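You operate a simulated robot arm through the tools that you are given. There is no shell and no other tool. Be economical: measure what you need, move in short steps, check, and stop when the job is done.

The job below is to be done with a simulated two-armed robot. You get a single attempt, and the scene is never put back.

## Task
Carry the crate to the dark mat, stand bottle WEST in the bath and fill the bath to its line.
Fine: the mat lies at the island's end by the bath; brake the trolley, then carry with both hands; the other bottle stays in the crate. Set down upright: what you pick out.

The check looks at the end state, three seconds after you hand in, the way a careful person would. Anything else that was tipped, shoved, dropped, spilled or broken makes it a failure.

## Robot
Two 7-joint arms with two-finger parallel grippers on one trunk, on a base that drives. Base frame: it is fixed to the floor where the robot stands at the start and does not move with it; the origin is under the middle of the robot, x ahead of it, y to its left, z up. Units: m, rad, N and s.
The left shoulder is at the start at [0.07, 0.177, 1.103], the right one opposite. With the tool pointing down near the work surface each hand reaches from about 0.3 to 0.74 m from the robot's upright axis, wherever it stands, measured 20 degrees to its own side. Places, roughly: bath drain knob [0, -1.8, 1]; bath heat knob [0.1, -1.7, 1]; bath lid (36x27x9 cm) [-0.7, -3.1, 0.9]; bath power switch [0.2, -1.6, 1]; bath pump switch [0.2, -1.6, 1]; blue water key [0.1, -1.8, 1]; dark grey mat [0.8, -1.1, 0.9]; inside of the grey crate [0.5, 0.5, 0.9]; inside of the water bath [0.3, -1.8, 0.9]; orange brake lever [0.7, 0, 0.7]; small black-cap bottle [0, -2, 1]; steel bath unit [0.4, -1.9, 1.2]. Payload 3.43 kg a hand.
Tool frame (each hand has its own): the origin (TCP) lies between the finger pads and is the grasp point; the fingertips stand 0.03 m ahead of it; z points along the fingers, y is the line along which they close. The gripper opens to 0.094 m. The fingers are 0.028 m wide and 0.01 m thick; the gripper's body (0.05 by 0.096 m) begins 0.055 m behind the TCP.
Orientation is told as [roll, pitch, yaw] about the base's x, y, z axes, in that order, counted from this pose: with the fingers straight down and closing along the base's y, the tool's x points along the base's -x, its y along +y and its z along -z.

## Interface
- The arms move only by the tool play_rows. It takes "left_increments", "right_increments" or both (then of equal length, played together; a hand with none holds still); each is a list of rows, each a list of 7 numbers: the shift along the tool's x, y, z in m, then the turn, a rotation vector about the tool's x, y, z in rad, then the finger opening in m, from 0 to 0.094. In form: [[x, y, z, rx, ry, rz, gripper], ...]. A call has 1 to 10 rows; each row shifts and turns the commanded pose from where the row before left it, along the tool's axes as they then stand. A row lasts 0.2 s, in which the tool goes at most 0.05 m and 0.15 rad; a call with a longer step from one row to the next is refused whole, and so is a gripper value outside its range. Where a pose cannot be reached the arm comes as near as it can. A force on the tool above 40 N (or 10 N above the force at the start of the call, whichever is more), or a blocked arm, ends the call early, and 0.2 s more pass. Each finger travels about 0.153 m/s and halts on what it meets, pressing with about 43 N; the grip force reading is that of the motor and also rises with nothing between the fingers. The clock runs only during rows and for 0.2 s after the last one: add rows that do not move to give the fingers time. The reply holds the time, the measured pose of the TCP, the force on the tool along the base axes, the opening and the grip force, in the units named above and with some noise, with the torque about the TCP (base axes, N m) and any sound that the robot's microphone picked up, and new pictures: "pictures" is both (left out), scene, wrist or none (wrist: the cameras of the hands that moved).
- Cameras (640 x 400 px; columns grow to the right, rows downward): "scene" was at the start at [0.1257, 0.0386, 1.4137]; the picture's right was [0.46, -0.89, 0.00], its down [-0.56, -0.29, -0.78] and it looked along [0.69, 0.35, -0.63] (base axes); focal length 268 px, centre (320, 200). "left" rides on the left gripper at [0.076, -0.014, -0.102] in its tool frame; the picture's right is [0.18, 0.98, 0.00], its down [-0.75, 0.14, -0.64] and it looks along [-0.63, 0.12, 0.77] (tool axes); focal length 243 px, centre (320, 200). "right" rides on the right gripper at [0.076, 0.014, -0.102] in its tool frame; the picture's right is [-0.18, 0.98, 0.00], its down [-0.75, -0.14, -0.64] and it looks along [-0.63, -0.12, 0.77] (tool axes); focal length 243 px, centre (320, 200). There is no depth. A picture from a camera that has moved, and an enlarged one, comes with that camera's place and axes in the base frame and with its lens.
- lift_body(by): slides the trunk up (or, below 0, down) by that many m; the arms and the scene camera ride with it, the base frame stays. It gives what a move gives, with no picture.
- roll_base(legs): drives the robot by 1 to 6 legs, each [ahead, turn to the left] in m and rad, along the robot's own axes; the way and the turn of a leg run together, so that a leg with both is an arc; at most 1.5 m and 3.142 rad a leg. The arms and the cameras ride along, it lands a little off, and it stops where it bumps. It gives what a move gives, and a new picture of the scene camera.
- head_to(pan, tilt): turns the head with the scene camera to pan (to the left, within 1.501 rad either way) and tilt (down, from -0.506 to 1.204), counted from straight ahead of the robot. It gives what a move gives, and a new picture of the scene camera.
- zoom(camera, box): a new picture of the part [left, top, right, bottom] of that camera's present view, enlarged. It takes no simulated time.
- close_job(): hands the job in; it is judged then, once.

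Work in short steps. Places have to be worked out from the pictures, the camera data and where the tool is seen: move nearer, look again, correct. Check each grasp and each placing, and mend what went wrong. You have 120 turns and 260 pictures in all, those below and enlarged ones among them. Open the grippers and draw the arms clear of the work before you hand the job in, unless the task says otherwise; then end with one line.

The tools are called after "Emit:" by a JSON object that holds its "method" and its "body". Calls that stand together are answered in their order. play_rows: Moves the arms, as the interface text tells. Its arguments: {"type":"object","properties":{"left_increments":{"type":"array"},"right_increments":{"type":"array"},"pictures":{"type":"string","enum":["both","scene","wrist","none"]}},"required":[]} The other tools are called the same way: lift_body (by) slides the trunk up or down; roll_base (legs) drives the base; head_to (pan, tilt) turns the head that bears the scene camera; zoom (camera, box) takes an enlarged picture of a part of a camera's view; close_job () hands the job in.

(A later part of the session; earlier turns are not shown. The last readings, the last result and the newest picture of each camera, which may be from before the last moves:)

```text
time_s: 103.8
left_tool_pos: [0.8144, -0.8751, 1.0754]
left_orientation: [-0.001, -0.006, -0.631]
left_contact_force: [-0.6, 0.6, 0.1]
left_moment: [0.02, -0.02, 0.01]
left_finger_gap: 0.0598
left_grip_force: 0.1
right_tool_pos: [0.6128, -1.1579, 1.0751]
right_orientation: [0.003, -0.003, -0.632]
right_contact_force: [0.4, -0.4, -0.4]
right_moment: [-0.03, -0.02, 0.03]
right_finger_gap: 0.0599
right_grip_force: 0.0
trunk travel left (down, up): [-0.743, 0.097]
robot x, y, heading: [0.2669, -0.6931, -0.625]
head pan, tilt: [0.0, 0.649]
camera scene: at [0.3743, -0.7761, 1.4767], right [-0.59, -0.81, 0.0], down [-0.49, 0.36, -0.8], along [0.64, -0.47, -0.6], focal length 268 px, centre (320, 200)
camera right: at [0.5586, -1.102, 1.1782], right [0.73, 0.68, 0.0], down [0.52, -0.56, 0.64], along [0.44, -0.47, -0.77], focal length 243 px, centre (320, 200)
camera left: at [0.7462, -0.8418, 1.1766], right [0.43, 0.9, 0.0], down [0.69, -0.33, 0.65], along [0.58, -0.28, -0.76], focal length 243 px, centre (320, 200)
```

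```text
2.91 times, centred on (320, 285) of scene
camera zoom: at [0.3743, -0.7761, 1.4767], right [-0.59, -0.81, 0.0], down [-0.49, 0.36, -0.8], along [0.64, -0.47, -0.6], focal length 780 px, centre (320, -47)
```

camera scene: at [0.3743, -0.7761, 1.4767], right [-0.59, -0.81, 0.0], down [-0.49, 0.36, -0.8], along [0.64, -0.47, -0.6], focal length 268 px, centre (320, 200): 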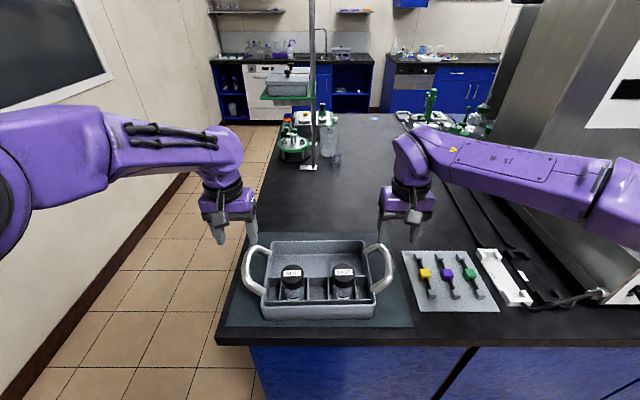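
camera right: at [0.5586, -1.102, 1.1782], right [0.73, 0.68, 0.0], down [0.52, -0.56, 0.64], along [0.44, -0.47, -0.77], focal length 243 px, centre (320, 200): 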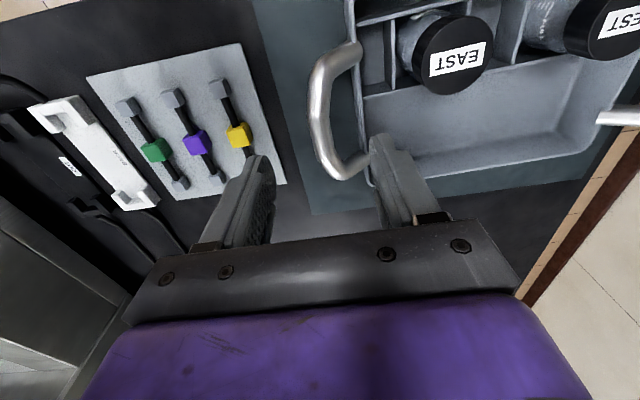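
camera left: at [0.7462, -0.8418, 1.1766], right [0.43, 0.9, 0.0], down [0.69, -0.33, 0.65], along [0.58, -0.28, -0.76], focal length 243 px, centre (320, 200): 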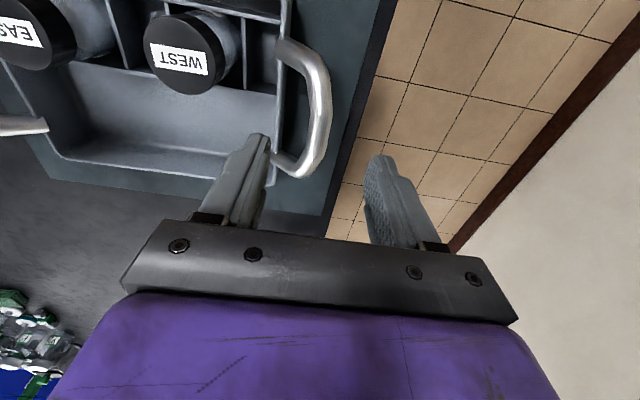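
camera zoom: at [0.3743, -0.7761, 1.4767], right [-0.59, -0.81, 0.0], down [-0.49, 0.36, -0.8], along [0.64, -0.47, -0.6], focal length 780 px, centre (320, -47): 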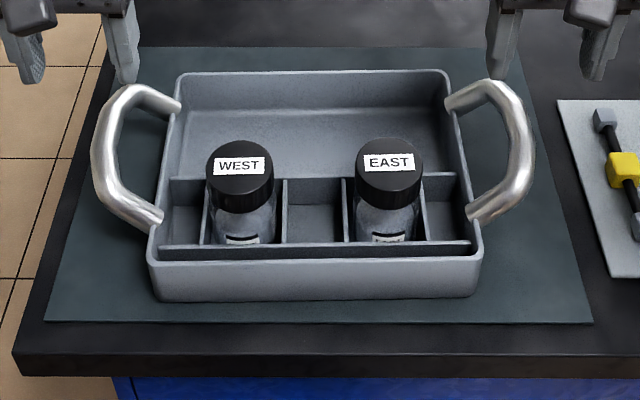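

The crate stands well on the mat. WEST's cap is near (0.735, −0.958), top z≈0.955. I move the left hand over it, opening to 85 mm, and look.

Emit:
{"method": "play_rows", "body": {"left_increments": [[0.005, -0.038, 0, 0, 0, 0, 0.085], [0.005, -0.038, 0, 0, 0, 0, 0.085], [0.005, -0.038, 0, 0, 0, 0, 0.085], [0, 0, 0.03, 0, 0, 0, 0.085]]}}

Emit:
{"method": "zoom", "body": {"camera": "scene", "box": [210, 200, 430, 330]}}

```text
time_s: 104.8
left_tool_pos: [0.7388, -0.9601, 1.044]
left_orientation: [-0.001, -0.003, -0.63]
left_contact_force: [-0.4, 0.2, 0.6]
left_moment: [-0.01, 0.0, 0.03]
left_finger_gap: 0.0848
left_grip_force: 0.1
right_tool_pos: [0.6161, -1.1604, 1.0743]
right_orientation: [0.004, 0.0, -0.631]
right_contact_force: [-0.2, 1.0, -0.2]
right_moment: [-0.01, 0.01, 0.01]
right_finger_gap: 0.0599
right_grip_force: 0.1
trunk travel left (down, up): [-0.743, 0.097]
robot x, y, heading: [0.2664, -0.6937, -0.633]
head pan, tilt: [0.0, 0.649]
camera scene: at [0.3768, -0.778, 1.4765], right [-0.59, -0.81, 0.0], down [-0.49, 0.36, -0.8], along [0.64, -0.47, -0.61], focal length 268 px, centre (320, 200)
camera left: at [0.6695, -0.9258, 1.1453], right [0.43, 0.9, 0.0], down [0.69, -0.33, 0.64], along [0.58, -0.28, -0.76], focal length 243 px, centre (320, 200)
```

scene: 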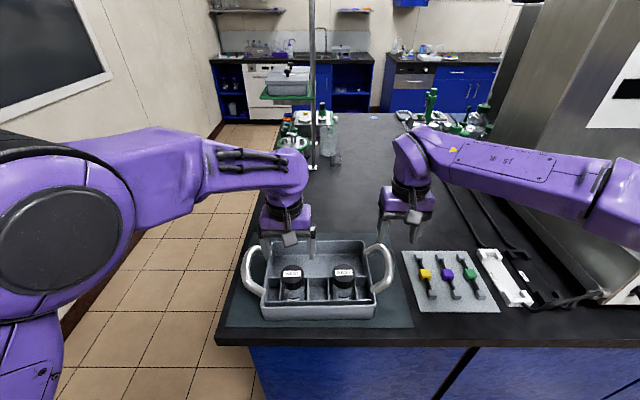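
left: 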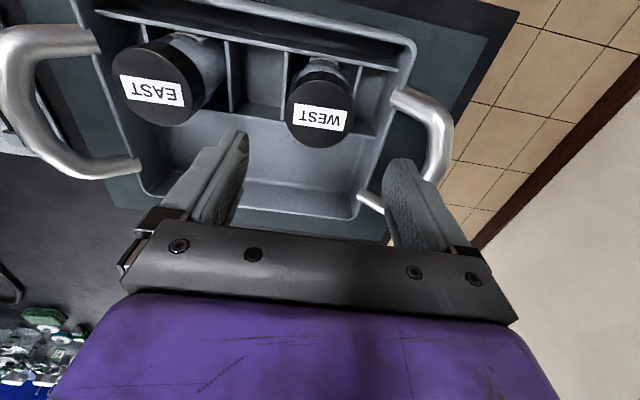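

```text
2.91 times, centred on (320, 265) of scene
camera zoom: at [0.3768, -0.778, 1.4765], right [-0.59, -0.81, 0.0], down [-0.49, 0.36, -0.8], along [0.64, -0.47, -0.61], focal length 780 px, centre (320, 11)
```

zoom: 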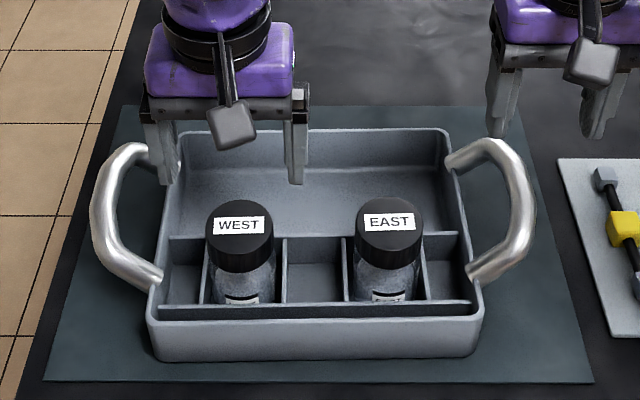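

Nearly exactly above WEST. I shift back 5 mm and lower 6 cm, then check.

Emit:
{"method": "play_rows", "body": {"left_increments": [[0.005, 0, 0.02, 0, 0, 0, 0.085], [0, 0, 0.02, 0, 0, 0, 0.085], [0, 0, 0.02, 0, 0, 0, 0.085], [0, 0, 0, 0, 0, 0, 0.085]]}}

Emit:
{"method": "zoom", "body": {"camera": "scene", "box": [230, 220, 400, 320]}}

```text
time_s: 105.8
left_tool_pos: [0.733, -0.9552, 0.9835]
left_orientation: [0.0, -0.005, -0.628]
left_contact_force: [-0.1, 0.2, 0.1]
left_moment: [0.0, 0.0, -0.02]
left_finger_gap: 0.085
left_grip_force: 0.1
right_tool_pos: [0.6141, -1.1605, 1.0748]
right_orientation: [0.003, -0.002, -0.632]
right_contact_force: [1.3, -0.2, -1.0]
right_moment: [-0.01, 0.01, 0.01]
right_finger_gap: 0.06
right_grip_force: 0.2
trunk travel left (down, up): [-0.743, 0.097]
robot x, y, heading: [0.2633, -0.6921, -0.628]
head pan, tilt: [0.0, 0.649]
camera scene: at [0.3752, -0.7775, 1.4766], right [-0.59, -0.81, 0.0], down [-0.49, 0.36, -0.8], along [0.64, -0.47, -0.6], focal length 268 px, centre (320, 200)
camera left: at [0.664, -0.9212, 1.0855], right [0.43, 0.9, 0.0], down [0.69, -0.33, 0.65], along [0.58, -0.28, -0.76], focal length 243 px, centre (320, 200)
```

scene: 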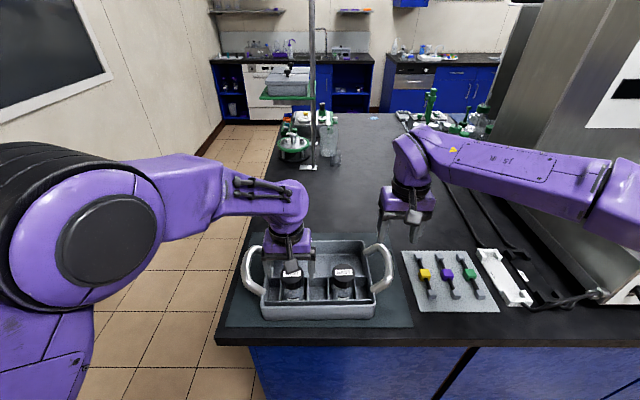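
left: 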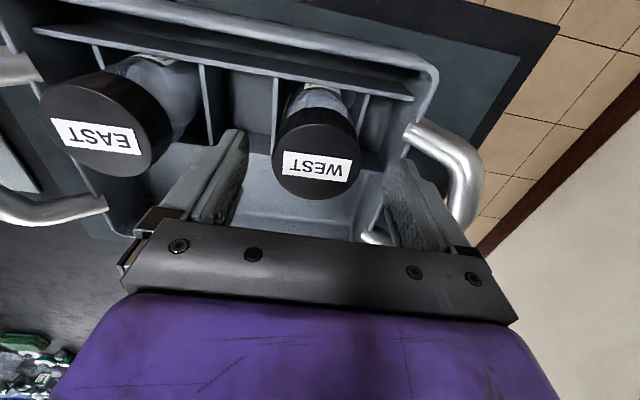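

```text
3.76 times, centred on (315, 270) of scene
camera zoom: at [0.3752, -0.7775, 1.4766], right [-0.59, -0.81, 0.0], down [-0.49, 0.36, -0.8], along [0.64, -0.47, -0.6], focal length 1009 px, centre (339, -64)
```

zoom: 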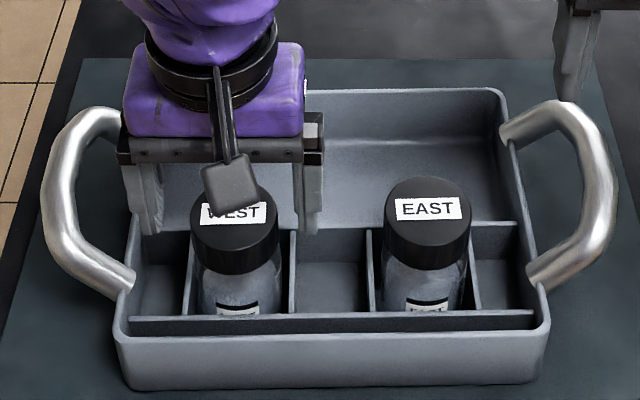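

The cap is centred in the gripper, its top at z≈0.952. I lower to TCP z≈0.951 so the pads span the cap but stay above the dividers, then close.

Emit:
{"method": "play_rows", "body": {"left_increments": [[-0.002, 0, 0.016, 0, 0, 0, 0.085], [0, 0, 0.016, 0, 0, 0, 0.085], [0, 0, 0, 0, 0, 0, 0.06], [0, 0, 0, 0, 0, 0, 0.03], [0, 0, 0, 0, 0, 0, 0], [0, 0, 0, 0, 0, 0, 0]]}}

Emit:
{"method": "zoom", "body": {"camera": "scene", "box": [230, 220, 400, 320]}}

```text
time_s: 107.2
left_tool_pos: [0.7344, -0.9562, 0.9522]
left_orientation: [0.0, -0.003, -0.63]
left_contact_force: [-0.9, -0.4, 0.2]
left_moment: [0.01, 0.01, -0.03]
left_finger_gap: 0.0534
left_grip_force: 43.0
right_tool_pos: [0.6143, -1.1608, 1.075]
right_orientation: [0.004, -0.002, -0.631]
right_contact_force: [-0.4, -0.1, -0.1]
right_moment: [0.0, 0.0, 0.06]
right_finger_gap: 0.0599
right_grip_force: 0.1
trunk travel left (down, up): [-0.743, 0.097]
robot x, y, heading: [0.2657, -0.6963, -0.631]
head pan, tilt: [0.0, 0.649]
camera scene: at [0.3756, -0.7777, 1.4766], right [-0.59, -0.81, 0.0], down [-0.49, 0.36, -0.8], along [0.64, -0.47, -0.6], focal length 268 px, centre (320, 200)
camera left: at [0.6657, -0.9231, 1.0532], right [0.43, 0.9, 0.0], down [0.69, -0.33, 0.65], along [0.58, -0.28, -0.76], focal length 243 px, centre (320, 200)
```

scene: 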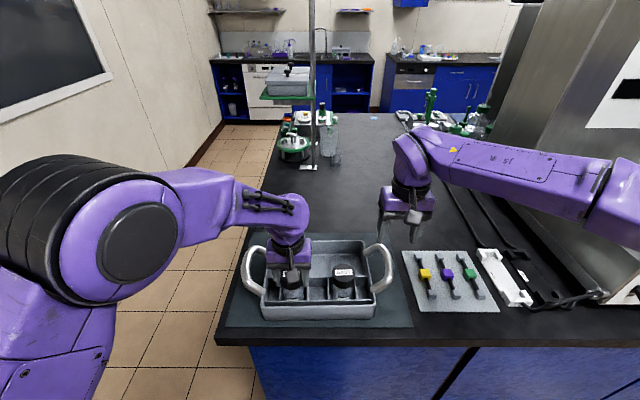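
left: 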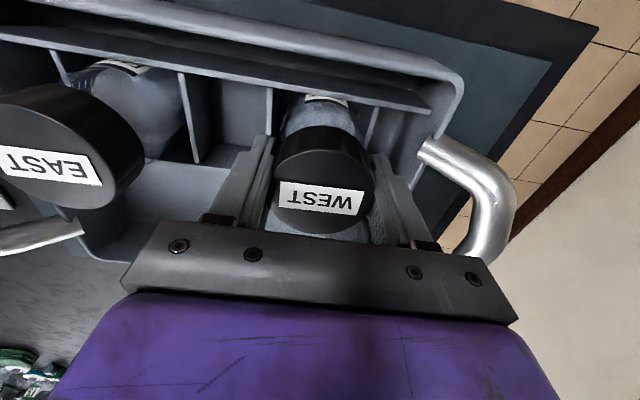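

```text
3.76 times, centred on (315, 270) of scene
camera zoom: at [0.3756, -0.7777, 1.4766], right [-0.59, -0.81, 0.0], down [-0.49, 0.36, -0.8], along [0.64, -0.47, -0.6], focal length 1009 px, centre (339, -64)
```

zoom: 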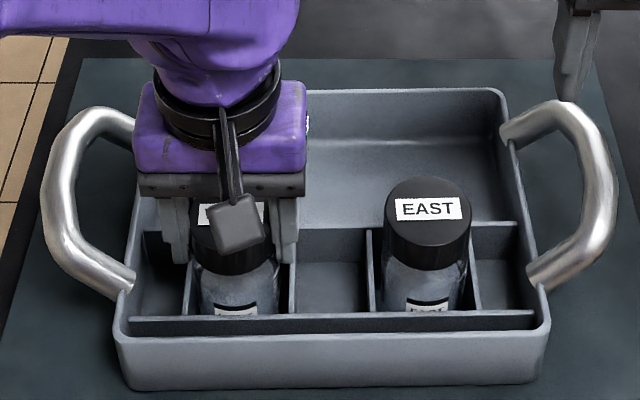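

Gripped at 53 mm. I lift the bottle straight up in steps.

Emit:
{"method": "play_rows", "body": {"left_increments": [[0, 0, -0.01, 0, 0, 0, 0], [0, 0, -0.02, 0, 0, 0, 0], [0, 0, -0.03, 0, 0, 0, 0], [0, 0, -0.04, 0, 0, 0, 0], [0, 0, -0.04, 0, 0, 0, 0], [0, 0, -0.03, 0, 0, 0, 0]]}}

Emit:
{"method": "zoom", "body": {"camera": "scene", "box": [210, 190, 430, 330]}}

```text
time_s: 108.6
left_tool_pos: [0.7341, -0.957, 1.1231]
left_orientation: [-0.001, -0.003, -0.63]
left_contact_force: [0.5, 0.0, -1.7]
left_moment: [-0.01, -0.02, -0.01]
left_finger_gap: 0.0533
left_grip_force: 43.6
right_tool_pos: [0.6147, -1.1596, 1.0752]
right_orientation: [0.002, -0.001, -0.632]
right_contact_force: [0.5, 0.2, 0.2]
right_moment: [0.01, 0.01, -0.02]
right_finger_gap: 0.0601
right_grip_force: 0.1
trunk travel left (down, up): [-0.743, 0.097]
robot x, y, heading: [0.2668, -0.6953, -0.632]
head pan, tilt: [0.0, 0.649]
camera scene: at [0.3752, -0.7774, 1.4766], right [-0.59, -0.81, 0.0], down [-0.49, 0.36, -0.8], along [0.64, -0.47, -0.6], focal length 268 px, centre (320, 200)
camera left: at [0.6644, -0.9228, 1.2243], right [0.43, 0.9, 0.0], down [0.69, -0.33, 0.65], along [0.58, -0.28, -0.76], focal length 243 px, centre (320, 200)
```

scene: 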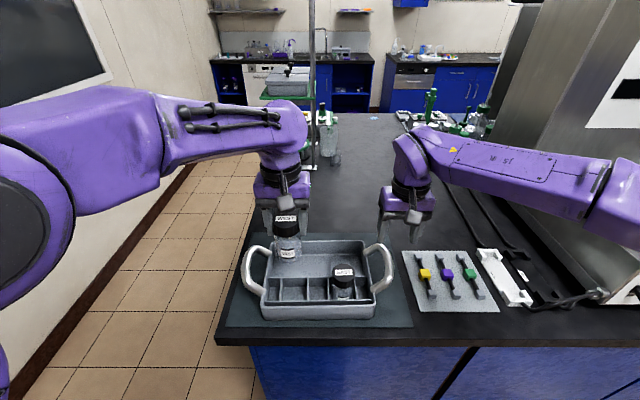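
left: 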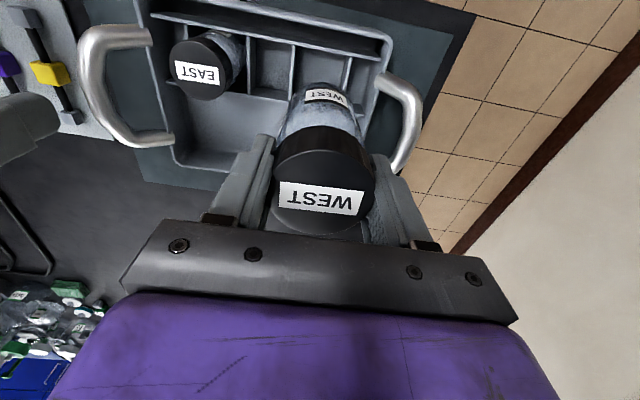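

```text
2.86 times, centred on (320, 260) of scene
camera zoom: at [0.3752, -0.7774, 1.4766], right [-0.59, -0.81, 0.0], down [-0.49, 0.36, -0.8], along [0.64, -0.47, -0.6], focal length 766 px, centre (320, 29)
```

zoom: 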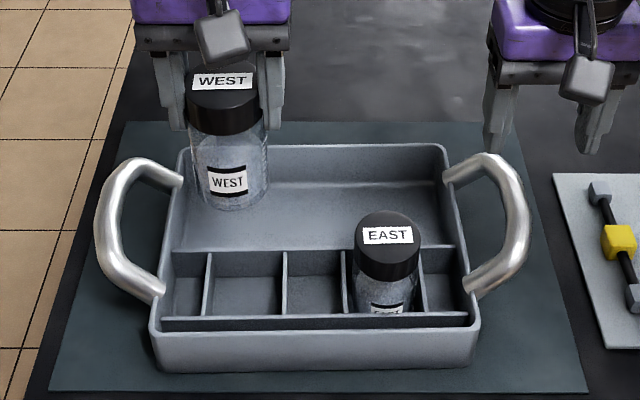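

The bottle is held upright. I raise the trunk, then back away 0.4 m from the island, and turn the head to the bath.

Emit:
{"method": "lift_body", "body": {"by": 0.09}}

Emit:
{"method": "roll_base", "body": {"legs": [[-0.4, 0]]}}

Emit:
{"method": "head_to", "body": {"pan": -0.9, "tilt": 0.5}}

```text
time_s: 109.8
left_tool_pos: [0.7335, -0.9554, 1.2121]
left_orientation: [0.0, -0.003, -0.629]
left_contact_force: [0.3, -0.4, -2.3]
left_moment: [0.0, 0.01, 0.0]
left_finger_gap: 0.0532
left_grip_force: 43.3
right_tool_pos: [0.6147, -1.1602, 1.164]
right_orientation: [0.004, -0.002, -0.63]
right_contact_force: [0.5, 0.2, -0.2]
right_moment: [-0.04, 0.01, 0.01]
right_finger_gap: 0.0601
right_grip_force: 0.1
trunk travel left (down, up): [-0.833, 0.007]
robot x, y, heading: [0.2657, -0.6977, -0.636]
head pan, tilt: [0.0, 0.649]
```

```text
time_s: 112.3
left_tool_pos: [0.4097, -0.7185, 1.2114]
left_orientation: [0.001, -0.004, -0.627]
left_contact_force: [0.0, -0.7, -2.1]
left_moment: [0.0, -0.01, -0.02]
left_finger_gap: 0.0534
left_grip_force: 43.1
right_tool_pos: [0.2913, -0.9234, 1.1637]
right_orientation: [0.003, -0.002, -0.628]
right_contact_force: [0.2, -0.7, -0.6]
right_moment: [0.01, -0.02, 0.01]
right_finger_gap: 0.0602
right_grip_force: 0.0
trunk travel left (down, up): [-0.833, 0.007]
robot x, y, heading: [-0.064, -0.4608, -0.626]
head pan, tilt: [0.0, 0.649]
camera scene: at [0.0518, -0.5414, 1.5664], right [-0.59, -0.81, 0.0], down [-0.49, 0.36, -0.8], along [0.64, -0.47, -0.61], focal length 268 px, centre (320, 200)
```

scene: 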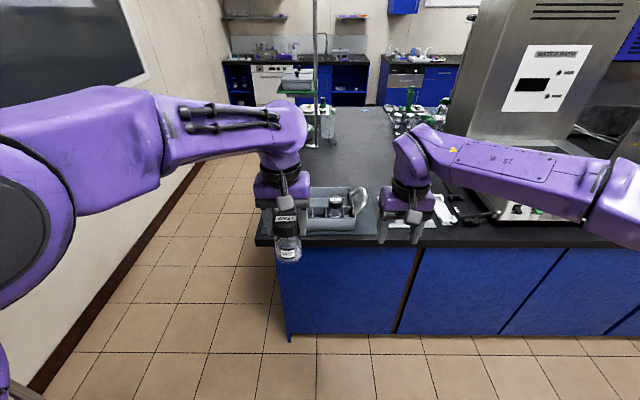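

```text
time_s: 113.5
left_tool_pos: [0.4089, -0.7177, 1.2118]
left_orientation: [0.001, -0.003, -0.627]
left_contact_force: [-0.7, 0.6, -0.9]
left_moment: [0.01, -0.01, 0.0]
left_finger_gap: 0.0533
left_grip_force: 42.9
right_tool_pos: [0.2911, -0.9212, 1.1638]
right_orientation: [0.004, -0.003, -0.627]
right_contact_force: [-0.6, 0.2, 0.3]
right_moment: [-0.02, -0.03, -0.01]
right_finger_gap: 0.06
right_grip_force: 0.1
trunk travel left (down, up): [-0.833, 0.007]
robot x, y, heading: [-0.0585, -0.4588, -0.631]
head pan, tilt: [-0.901, 0.499]
camera scene: at [-0.0156, -0.5805, 1.5799], right [-1.0, -0.04, 0.0], down [-0.02, 0.48, -0.88], along [0.04, -0.88, -0.48], focal length 268 px, centre (320, 200)
```

scene: 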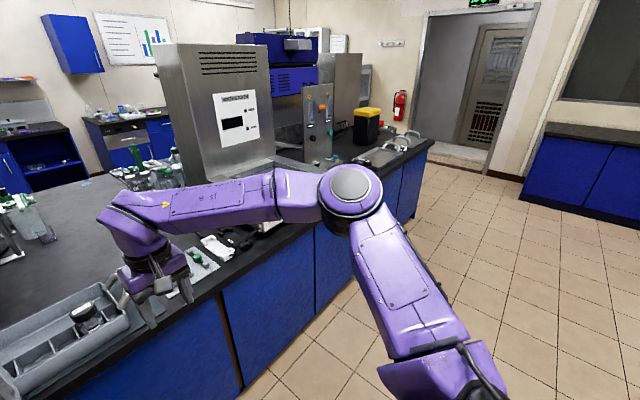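

Floor is clear. I turn right, drive 0.95 m along the island, and turn back to face the bath.

Emit:
{"method": "roll_base", "body": {"legs": [[0, -1.571], [0.95, 0], [0, 1.571]]}}

Emit:
{"method": "head_to", "body": {"pan": 0, "tilt": 0.6}}

```text
time_s: 126.1
left_tool_pos: [-0.1309, -1.4781, 1.2113]
left_orientation: [0.0, -0.005, -0.613]
left_contact_force: [-0.3, -0.4, -1.9]
left_moment: [-0.02, -0.03, 0.0]
left_finger_gap: 0.0532
left_grip_force: 42.7
right_tool_pos: [-0.248, -1.6836, 1.1644]
right_orientation: [0.005, -0.003, -0.614]
right_contact_force: [-0.1, -0.3, 0.2]
right_moment: [0.01, -0.03, -0.03]
right_finger_gap: 0.0602
right_grip_force: 0.0
trunk travel left (down, up): [-0.833, 0.007]
robot x, y, heading: [-0.6023, -1.227, -0.608]
head pan, tilt: [-0.901, 0.499]
camera scene: at [-0.5585, -1.3469, 1.5799], right [-1.0, -0.06, 0.0], down [-0.03, 0.48, -0.88], along [0.05, -0.88, -0.48], focal length 268 px, centre (320, 200)
```

scene: 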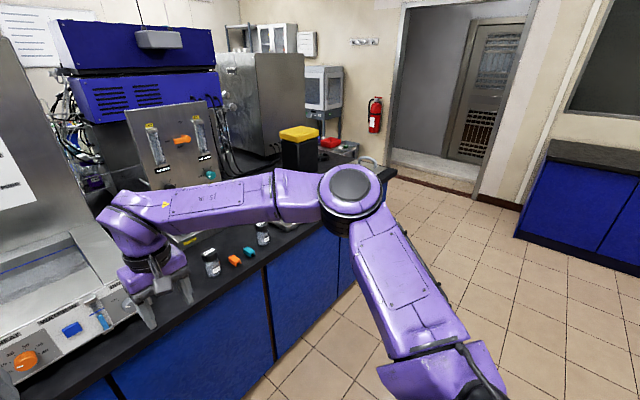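

```text
time_s: 127.3
left_tool_pos: [-0.1315, -1.4782, 1.2127]
left_orientation: [0.0, -0.004, -0.613]
left_contact_force: [0.8, 0.6, -1.8]
left_moment: [0.02, 0.02, -0.03]
left_finger_gap: 0.0534
left_grip_force: 42.9
right_tool_pos: [-0.2469, -1.685, 1.1634]
right_orientation: [0.003, -0.004, -0.613]
right_contact_force: [0.1, 0.2, -0.9]
right_moment: [0.03, -0.03, 0.0]
right_finger_gap: 0.06
right_grip_force: 0.1
trunk travel left (down, up): [-0.833, 0.007]
robot x, y, heading: [-0.6033, -1.2301, -0.611]
head pan, tilt: [0.0, 0.6]
camera scene: at [-0.4913, -1.3069, 1.5709], right [-0.58, -0.82, 0.0], down [-0.46, 0.33, -0.82], along [0.67, -0.48, -0.57], focal length 268 px, centre (320, 200)
```

scene: 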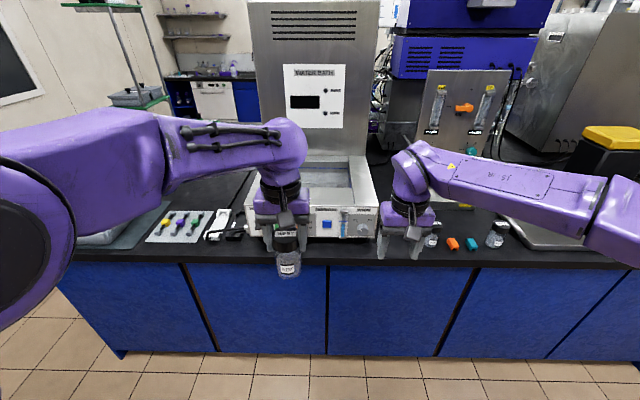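

Now I'm in front of the bath. Let me zoom on it.

Emit:
{"method": "zoom", "body": {"camera": "scene", "box": [230, 130, 400, 260]}}

Emit:
{"method": "zoom", "body": {"camera": "right", "box": [0, 0, 640, 400]}}

```text
3.08 times, centred on (315, 195) of scene
camera zoom: at [-0.4913, -1.3069, 1.5709], right [-0.58, -0.82, 0.0], down [-0.46, 0.33, -0.82], along [0.67, -0.48, -0.57], focal length 825 px, centre (335, 215)
```

zoom: 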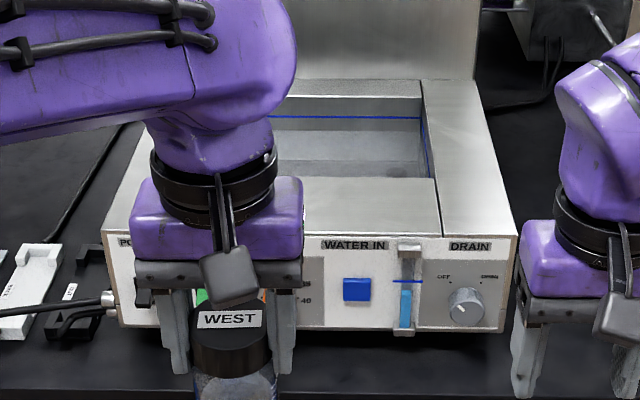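

```text
1.00 times, centred on (320, 200) of right (not enlarged: the box is as wide or as high as the picture)
camera zoom: at [-0.3028, -1.6282, 1.267], right [0.72, 0.7, 0.0], down [0.53, -0.55, 0.64], along [0.45, -0.46, -0.77], focal length 243 px, centre (320, 200)
```

zoom: 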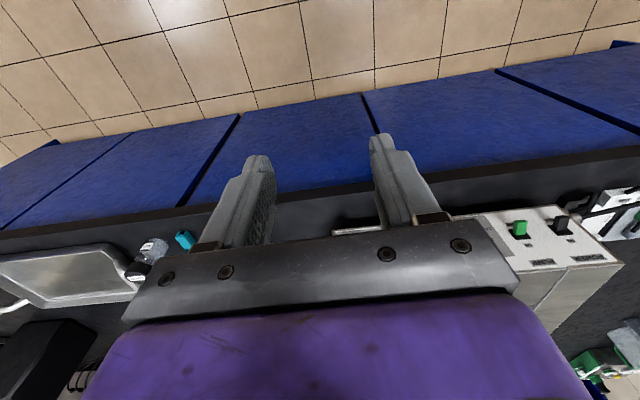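

Emit:
{"method": "zoom", "body": {"camera": "scene", "box": [310, 185, 380, 245]}}

Emit:
{"method": "zoom", "body": {"camera": "scene", "box": [295, 150, 370, 200]}}

```text
6.67 times, centred on (345, 215) of scene
camera zoom: at [-0.4913, -1.3069, 1.5709], right [-0.58, -0.82, 0.0], down [-0.46, 0.33, -0.82], along [0.67, -0.48, -0.57], focal length 1787 px, centre (153, 100)
```

zoom: 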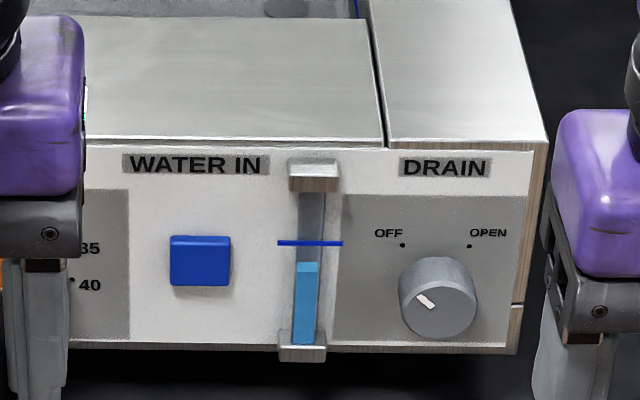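

```text
8.00 times, centred on (332, 175) of scene
camera zoom: at [-0.4913, -1.3069, 1.5709], right [-0.58, -0.82, 0.0], down [-0.46, 0.33, -0.82], along [0.67, -0.48, -0.57], focal length 2145 px, centre (220, 400)
```

zoom: 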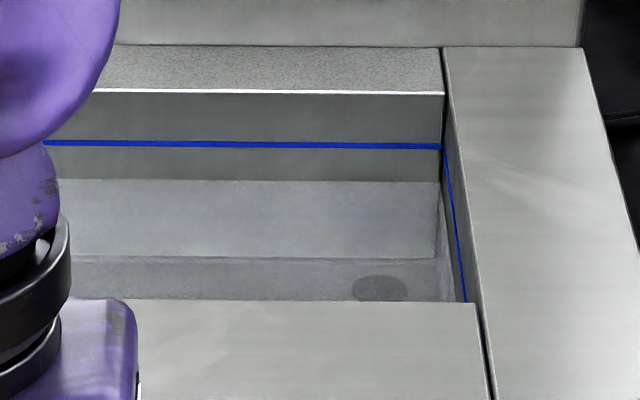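

The drain knob points to OFF; the sight glass shows the water just under the blue line. The deck is at z≈1.01 and the basin lies ≈1.04–1.30 m ahead. I advance 0.3 m and check.

Emit:
{"method": "roll_base", "body": {"legs": [[0.3, -0.015]]}}

Emit:
{"method": "head_to", "body": {"pan": 0, "tilt": 0.85}}

```text
time_s: 129.3
left_tool_pos: [0.1068, -1.6516, 1.2122]
left_orientation: [-0.001, -0.004, -0.622]
left_contact_force: [0.2, -0.6, -1.9]
left_moment: [-0.03, -0.06, -0.03]
left_finger_gap: 0.0533
left_grip_force: 42.8
right_tool_pos: [-0.0137, -1.856, 1.1647]
right_orientation: [0.003, -0.003, -0.624]
right_contact_force: [-0.6, 0.3, 0.5]
right_moment: [0.0, 0.02, 0.01]
right_finger_gap: 0.0597
right_grip_force: 0.0
trunk travel left (down, up): [-0.833, 0.007]
robot x, y, heading: [-0.3659, -1.3956, -0.627]
head pan, tilt: [0.0, 0.6]
camera scene: at [-0.2535, -1.4768, 1.5711], right [-0.58, -0.81, 0.0], down [-0.46, 0.33, -0.83], along [0.67, -0.48, -0.56], focal length 268 px, centre (320, 200)
```

scene: 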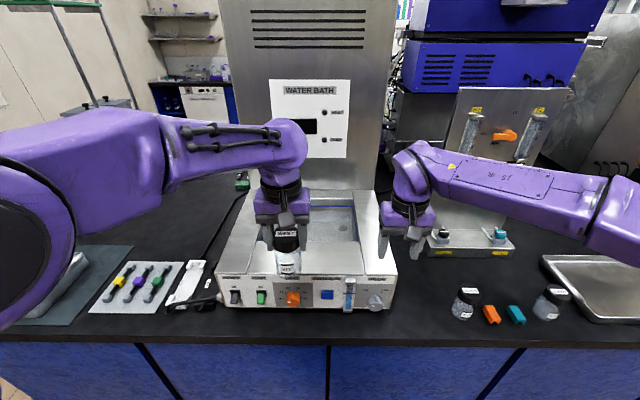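

```text
time_s: 130.1
left_tool_pos: [0.1065, -1.6538, 1.2128]
left_orientation: [0.001, -0.001, -0.622]
left_contact_force: [0.5, -0.4, -2.1]
left_moment: [-0.01, 0.01, 0.0]
left_finger_gap: 0.0533
left_grip_force: 42.8
right_tool_pos: [-0.0116, -1.8578, 1.1641]
right_orientation: [0.004, 0.001, -0.624]
right_contact_force: [0.0, -0.5, -0.6]
right_moment: [0.02, 0.02, 0.0]
right_finger_gap: 0.0601
right_grip_force: 0.0
trunk travel left (down, up): [-0.833, 0.007]
robot x, y, heading: [-0.3648, -1.3954, -0.624]
head pan, tilt: [0.0, 0.85]
camera scene: at [-0.2592, -1.4729, 1.5499], right [-0.58, -0.81, 0.0], down [-0.61, 0.44, -0.66], along [0.54, -0.38, -0.75], focal length 268 px, centre (320, 200)
```

scene: 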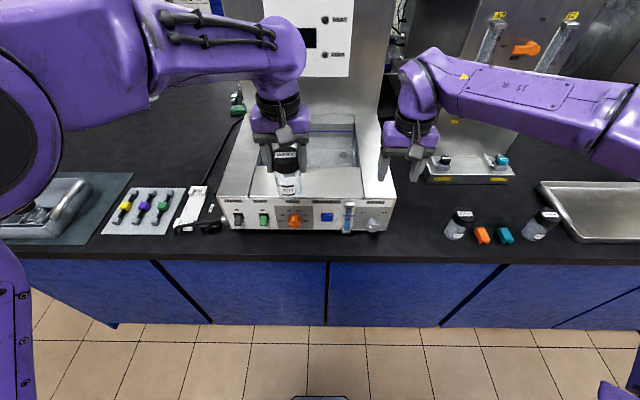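

Base is well clear of the cabinets. I advance another 0.16 m.

Emit:
{"method": "roll_base", "body": {"legs": [[0.16, 0]]}}

Emit:
{"method": "zoom", "body": {"camera": "scene", "box": [190, 100, 430, 270]}}

Emit:
{"method": "zoom", "body": {"camera": "left", "box": [0, 0, 640, 400]}}

Emit:
{"method": "zoom", "body": {"camera": "right", "box": [0, 0, 640, 400]}}

```text
time_s: 131.5
left_tool_pos: [0.2337, -1.7448, 1.2144]
left_orientation: [0.001, -0.006, -0.623]
left_contact_force: [0.5, 1.1, -1.2]
left_moment: [-0.01, 0.0, 0.03]
left_finger_gap: 0.0533
left_grip_force: 43.5
right_tool_pos: [0.1163, -1.9495, 1.1663]
right_orientation: [0.004, -0.003, -0.624]
right_contact_force: [0.4, -0.1, -0.1]
right_moment: [0.0, -0.03, -0.01]
right_finger_gap: 0.0602
right_grip_force: 0.1
trunk travel left (down, up): [-0.833, 0.007]
robot x, y, heading: [-0.2293, -1.4896, -0.62]
head pan, tilt: [0.0, 0.85]
camera scene: at [-0.1329, -1.5636, 1.5503], right [-0.58, -0.81, 0.0], down [-0.61, 0.44, -0.66], along [0.54, -0.39, -0.75], focal length 268 px, centre (320, 200)
```

scene: 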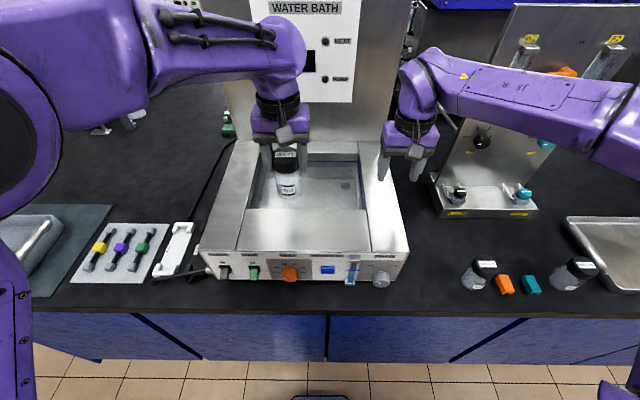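

```text
2.35 times, centred on (310, 185) of scene
camera zoom: at [-0.1329, -1.5636, 1.5503], right [-0.58, -0.81, 0.0], down [-0.61, 0.44, -0.66], along [0.54, -0.39, -0.75], focal length 631 px, centre (344, 235)
```

zoom: 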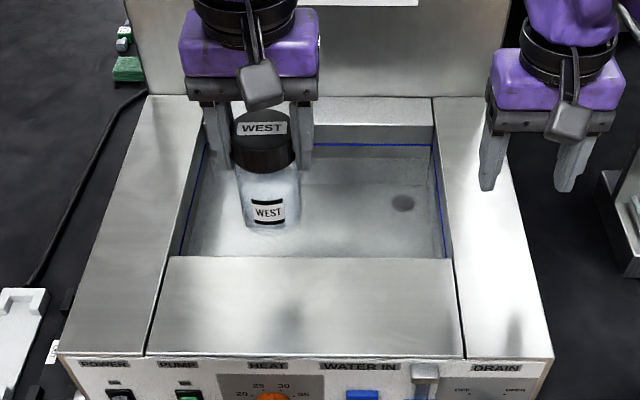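

```text
1.00 times, centred on (320, 200) of left (not enlarged: the box is as wide or as high as the picture)
camera zoom: at [0.1649, -1.7122, 1.3149], right [0.42, 0.91, 0.0], down [0.69, -0.32, 0.65], along [0.59, -0.27, -0.76], focal length 243 px, centre (320, 200)
```

zoom: 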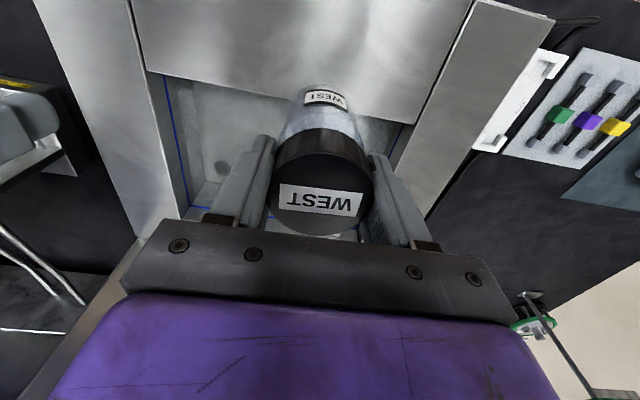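

```text
1.00 times, centred on (320, 200) of right (not enlarged: the box is as wide or as high as the picture)
camera zoom: at [0.0612, -1.8932, 1.2686], right [0.72, 0.69, 0.0], down [0.53, -0.56, 0.64], along [0.45, -0.46, -0.76], focal length 243 px, centre (320, 200)
```

zoom: 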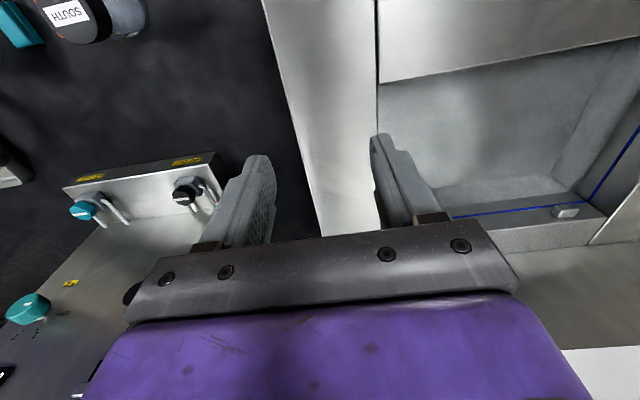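

The basin spans forward ≈0.56–0.79 and lateral −0.19…+0.12. I move the bottle forward 13 cm to above the basin (left of the drain), pulling the right hand back out of the way.

Emit:
{"method": "play_rows", "body": {"left_increments": [[-0.034, 0, 0, 0, 0, 0, 0], [-0.034, 0, 0, 0, 0, 0, 0], [-0.034, 0, 0, 0, 0, 0, 0], [-0.034, 0, 0, 0, 0, 0, 0]], "right_increments": [[0.034, -0.01, 0, 0, 0, 0, 0.06], [0.034, -0.01, 0, 0, 0, 0, 0.06], [0.034, -0.01, 0, 0, 0, 0, 0.06], [0.034, 0, 0, 0, 0, 0, 0.06]]}}

Emit:
{"method": "zoom", "body": {"camera": "scene", "box": [190, 100, 430, 270]}}

```text
time_s: 132.5
left_tool_pos: [0.338, -1.8152, 1.2091]
left_orientation: [0.001, -0.002, -0.622]
left_contact_force: [0.0, -0.2, -1.7]
left_moment: [0.01, -0.04, -0.01]
left_finger_gap: 0.0531
left_grip_force: 42.8
left hand out of reach, approached as far as the arm can: row 4
right_tool_pos: [-0.0093, -1.8967, 1.1639]
right_orientation: [0.004, -0.001, -0.623]
right_contact_force: [0.8, 0.6, 0.7]
right_moment: [0.0, -0.01, 0.0]
right_finger_gap: 0.0598
right_grip_force: 0.1
trunk travel left (down, up): [-0.833, 0.007]
robot x, y, heading: [-0.2342, -1.4889, -0.623]
head pan, tilt: [0.0, 0.85]
camera scene: at [-0.1293, -1.5663, 1.5499], right [-0.58, -0.81, 0.0], down [-0.61, 0.44, -0.66], along [0.54, -0.38, -0.75], focal length 268 px, centre (320, 200)
camera right: at [-0.0641, -1.8396, 1.2651], right [0.72, 0.69, 0.0], down [0.53, -0.56, 0.64], along [0.45, -0.46, -0.77], focal length 243 px, centre (320, 200)
camera left: at [0.2696, -1.7815, 1.3114], right [0.42, 0.91, 0.0], down [0.69, -0.32, 0.64], along [0.58, -0.27, -0.77], focal length 243 px, centre (320, 200)
```

scene: 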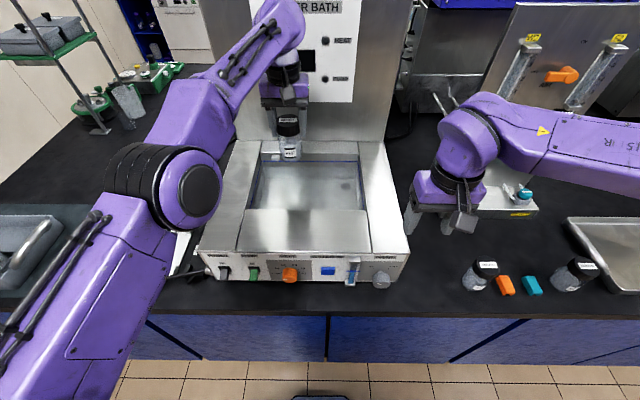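
right: 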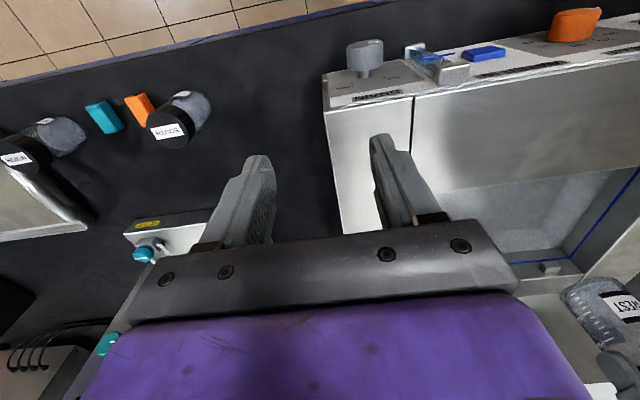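
left: 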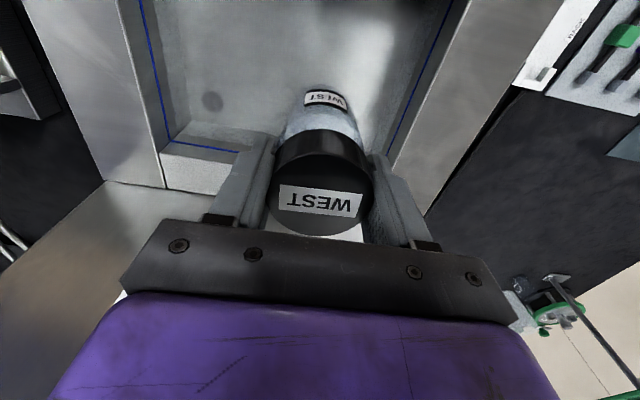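

```text
2.35 times, centred on (310, 185) of scene
camera zoom: at [-0.1293, -1.5663, 1.5499], right [-0.58, -0.81, 0.0], down [-0.61, 0.44, -0.66], along [0.54, -0.38, -0.75], focal length 631 px, centre (344, 235)
```

zoom: 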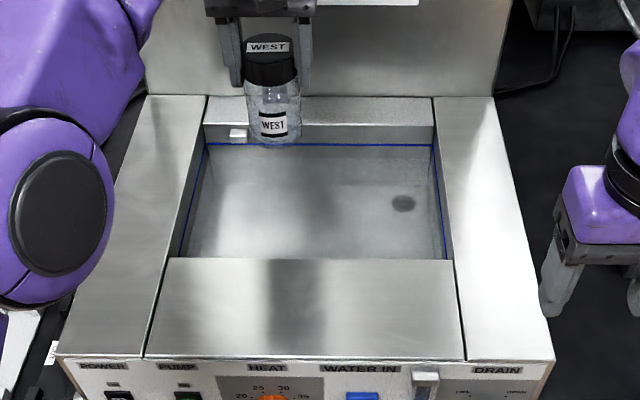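

The bottle is over the basin centre (forward 0.655, lateral −0.07). I lower it with the arm by 10 cm first and check.

Emit:
{"method": "play_rows", "body": {"left_increments": [[0, 0, 0.025, 0, 0, 0, 0], [0, 0, 0.025, 0, 0, 0, 0], [0, 0, 0.025, 0, 0, 0, 0], [0, 0, 0.025, 0, 0, 0, 0]]}}

Emit:
{"method": "zoom", "body": {"camera": "scene", "box": [190, 100, 430, 270]}}

```text
time_s: 133.5
left_tool_pos: [0.3409, -1.815, 1.1118]
left_orientation: [0.0, -0.005, -0.622]
left_contact_force: [0.0, -0.5, -1.5]
left_moment: [-0.02, 0.02, 0.01]
left_finger_gap: 0.0532
left_grip_force: 43.3
right_tool_pos: [-0.0078, -1.8964, 1.1617]
right_orientation: [0.004, 0.0, -0.624]
right_contact_force: [0.4, -0.7, 0.8]
right_moment: [0.04, 0.02, -0.01]
right_finger_gap: 0.0604
right_grip_force: 0.0
trunk travel left (down, up): [-0.833, 0.007]
robot x, y, heading: [-0.2338, -1.4921, -0.624]
head pan, tilt: [0.0, 0.85]
camera scene: at [-0.129, -1.5665, 1.5499], right [-0.58, -0.81, 0.0], down [-0.61, 0.44, -0.66], along [0.54, -0.38, -0.75], focal length 268 px, centre (320, 200)
camera left: at [0.2709, -1.7827, 1.212], right [0.42, 0.91, 0.0], down [0.69, -0.32, 0.64], along [0.58, -0.27, -0.76], focal length 243 px, centre (320, 200)
```

scene: 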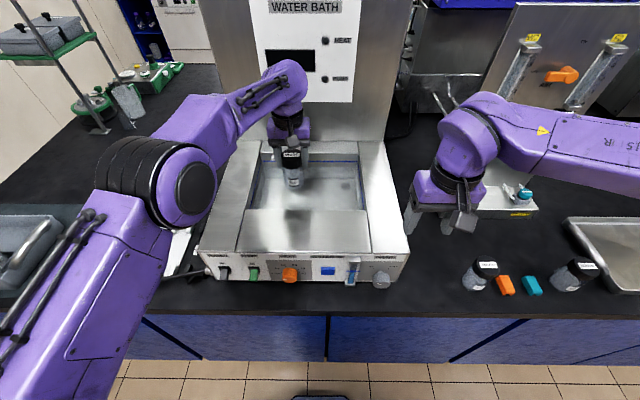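
left: 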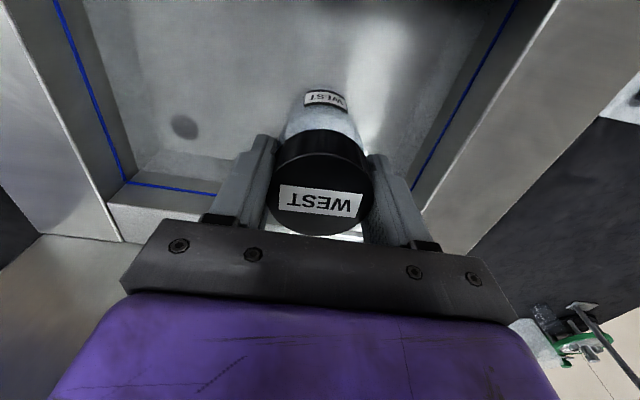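

```text
2.35 times, centred on (310, 185) of scene
camera zoom: at [-0.129, -1.5665, 1.5499], right [-0.58, -0.81, 0.0], down [-0.61, 0.44, -0.66], along [0.54, -0.38, -0.75], focal length 631 px, centre (344, 235)
```

zoom: 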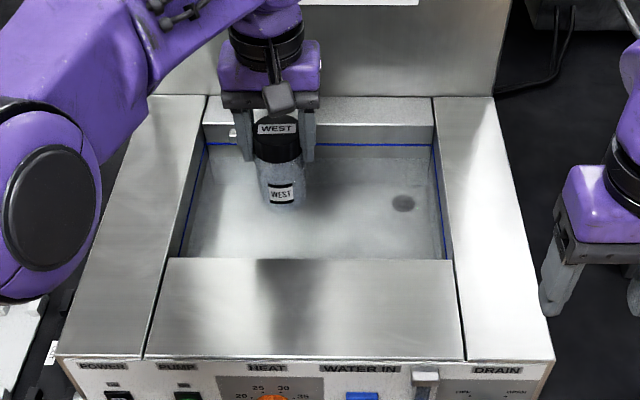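

Well inside the basin. Lower 6 cm more, then in small steps until the load disappears.

Emit:
{"method": "play_rows", "body": {"left_increments": [[0, 0, 0.02, 0, 0, 0, 0], [0, 0, 0.02, 0, 0, 0, 0], [0, 0, 0.015, 0, 0, 0, 0], [0, 0, 0, 0, 0, 0, 0]], "pictures": "none"}}

Emit:
{"method": "zoom", "body": {"camera": "scene", "box": [190, 100, 430, 270]}}

```text
time_s: 134.5
left_tool_pos: [0.3389, -1.8166, 1.0562]
left_orientation: [0.0, -0.005, -0.625]
left_contact_force: [-0.4, 0.9, -1.4]
left_moment: [0.0, 0.03, 0.01]
left_finger_gap: 0.0531
left_grip_force: 43.5
right_tool_pos: [-0.009, -1.8947, 1.162]
right_orientation: [0.003, -0.001, -0.625]
right_contact_force: [-0.1, 0.7, 0.1]
right_moment: [0.0, -0.01, -0.01]
right_finger_gap: 0.0599
right_grip_force: 0.0
trunk travel left (down, up): [-0.833, 0.007]
robot x, y, heading: [-0.2325, -1.4883, -0.619]
head pan, tilt: [0.0, 0.85]
```

```text
2.35 times, centred on (310, 185) of scene
camera zoom: at [-0.1301, -1.5658, 1.55], right [-0.58, -0.81, 0.0], down [-0.61, 0.44, -0.66], along [0.54, -0.39, -0.75], focal length 631 px, centre (344, 235)
```

zoom: 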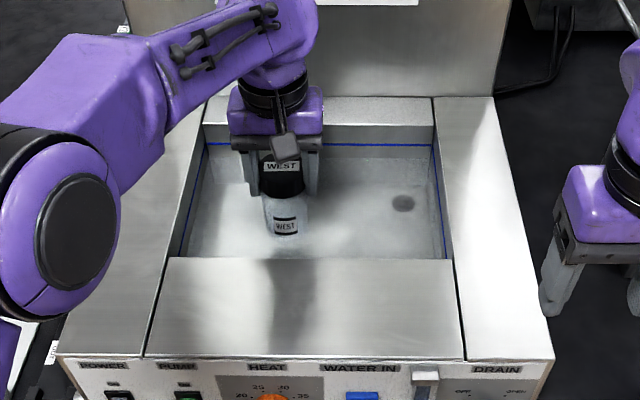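

Emit:
{"method": "play_rows", "body": {"left_increments": [[0, 0, 0.008, 0, 0, 0, 0], [0, 0, 0.008, 0, 0, 0, 0], [0, 0, 0.008, 0, 0, 0, 0], [0, 0, 0, 0, 0, 0, 0]], "pictures": "none"}}

Emit:
{"method": "play_rows", "body": {"left_increments": [[0, 0, 0.005, 0, 0, 0, 0], [0, 0, 0.005, 0, 0, 0, 0], [0, 0, 0, 0, 0, 0, 0]], "pictures": "none"}}

Emit:
{"method": "zoom", "body": {"camera": "scene", "box": [190, 100, 430, 270]}}

```text
time_s: 135.5
left_tool_pos: [0.3388, -1.8144, 1.0318]
left_orientation: [0.001, -0.002, -0.623]
left_contact_force: [0.4, 0.6, -2.3]
left_moment: [-0.01, -0.02, 0.0]
left_finger_gap: 0.0532
left_grip_force: 43.2
right_tool_pos: [-0.0098, -1.8955, 1.1624]
right_orientation: [0.003, -0.003, -0.624]
right_contact_force: [-0.1, -0.5, 0.8]
right_moment: [0.02, 0.03, 0.0]
right_finger_gap: 0.0599
right_grip_force: 0.1
trunk travel left (down, up): [-0.833, 0.007]
robot x, y, heading: [-0.2342, -1.4891, -0.626]
head pan, tilt: [0.0, 0.85]
```

```text
time_s: 136.3
left_tool_pos: [0.3387, -1.8153, 1.023]
left_orientation: [0.001, -0.004, -0.623]
left_contact_force: [-0.1, -0.3, -0.9]
left_moment: [0.04, 0.01, -0.01]
left_finger_gap: 0.0532
left_grip_force: 43.2
right_tool_pos: [-0.0101, -1.8954, 1.1628]
right_orientation: [0.004, -0.002, -0.624]
right_contact_force: [-0.5, 0.4, 1.1]
right_moment: [-0.01, 0.02, -0.04]
right_finger_gap: 0.0599
right_grip_force: 0.1
trunk travel left (down, up): [-0.833, 0.007]
robot x, y, heading: [-0.2341, -1.4913, -0.622]
head pan, tilt: [0.0, 0.85]
```

```text
2.35 times, centred on (310, 185) of scene
camera zoom: at [-0.1301, -1.5659, 1.55], right [-0.58, -0.81, 0.0], down [-0.61, 0.44, -0.66], along [0.54, -0.39, -0.75], focal length 631 px, centre (344, 235)
```

zoom: 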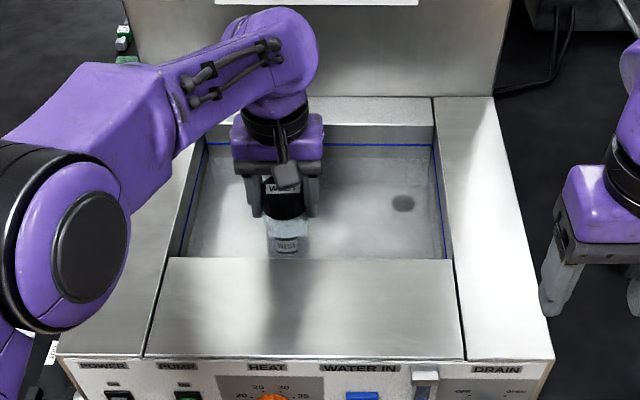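

Emit:
{"method": "play_rows", "body": {"left_increments": [[0, 0, 0.005, 0, 0, 0, 0], [0, 0, 0.005, 0, 0, 0, 0], [0, 0, 0.005, 0, 0, 0, 0], [0, 0, 0, 0, 0, 0, 0]], "pictures": "none"}}

Emit:
{"method": "play_rows", "body": {"left_increments": [[0, 0, 0.004, 0, 0, 0, 0], [0, 0, 0.004, 0, 0, 0, 0], [0, 0, 0, 0, 0, 0, 0]], "pictures": "none"}}

Emit:
{"method": "zoom", "body": {"camera": "scene", "box": [190, 100, 430, 270]}}

```text
time_s: 137.0
left_tool_pos: [0.3412, -1.8156, 1.0219]
left_orientation: [-0.001, -0.025, -0.622]
left_contact_force: [-5.3, 3.7, 21.6]
left_moment: [0.81, 0.91, 0.01]
left_finger_gap: 0.0535
left_grip_force: 43.1
right_tool_pos: [-0.0121, -1.8947, 1.1634]
right_orientation: [0.004, -0.003, -0.625]
right_contact_force: [0.7, 0.1, -0.5]
right_moment: [0.0, 0.0, -0.03]
right_finger_gap: 0.0603
right_grip_force: 0.1
trunk travel left (down, up): [-0.833, 0.007]
robot x, y, heading: [-0.2294, -1.4895, -0.622]
head pan, tilt: [0.0, 0.85]
stopped in row 3 (left hand): the force on the tool passed its limit at 43 N (the readings are from after the stop); the commanded pose is now the measured one
```

```text
time_s: 137.5
left_tool_pos: [0.3435, -1.817, 1.0222]
left_orientation: [-0.006, -0.033, -0.621]
left_contact_force: [-6.7, 4.0, 24.0]
left_moment: [0.86, 0.96, -0.01]
left_finger_gap: 0.0537
left_grip_force: 43.0
right_tool_pos: [-0.0111, -1.8943, 1.1628]
right_orientation: [0.006, -0.005, -0.624]
right_contact_force: [0.9, 0.2, -0.7]
right_moment: [0.05, 0.0, 0.01]
right_finger_gap: 0.0602
right_grip_force: 0.1
trunk travel left (down, up): [-0.833, 0.007]
robot x, y, heading: [-0.2348, -1.4922, -0.622]
head pan, tilt: [0.0, 0.85]
stopped in row 2 (left hand): the force on the tool passed its limit at 43 N (the readings are from after the stop); the commanded pose is now the measured one
```

```text
2.35 times, centred on (310, 185) of scene
camera zoom: at [-0.1331, -1.564, 1.5502], right [-0.58, -0.81, 0.0], down [-0.61, 0.44, -0.66], along [0.54, -0.39, -0.75], focal length 631 px, centre (344, 235)
```

zoom: 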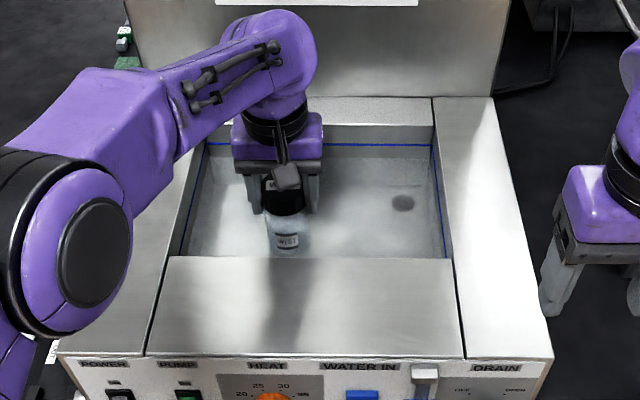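

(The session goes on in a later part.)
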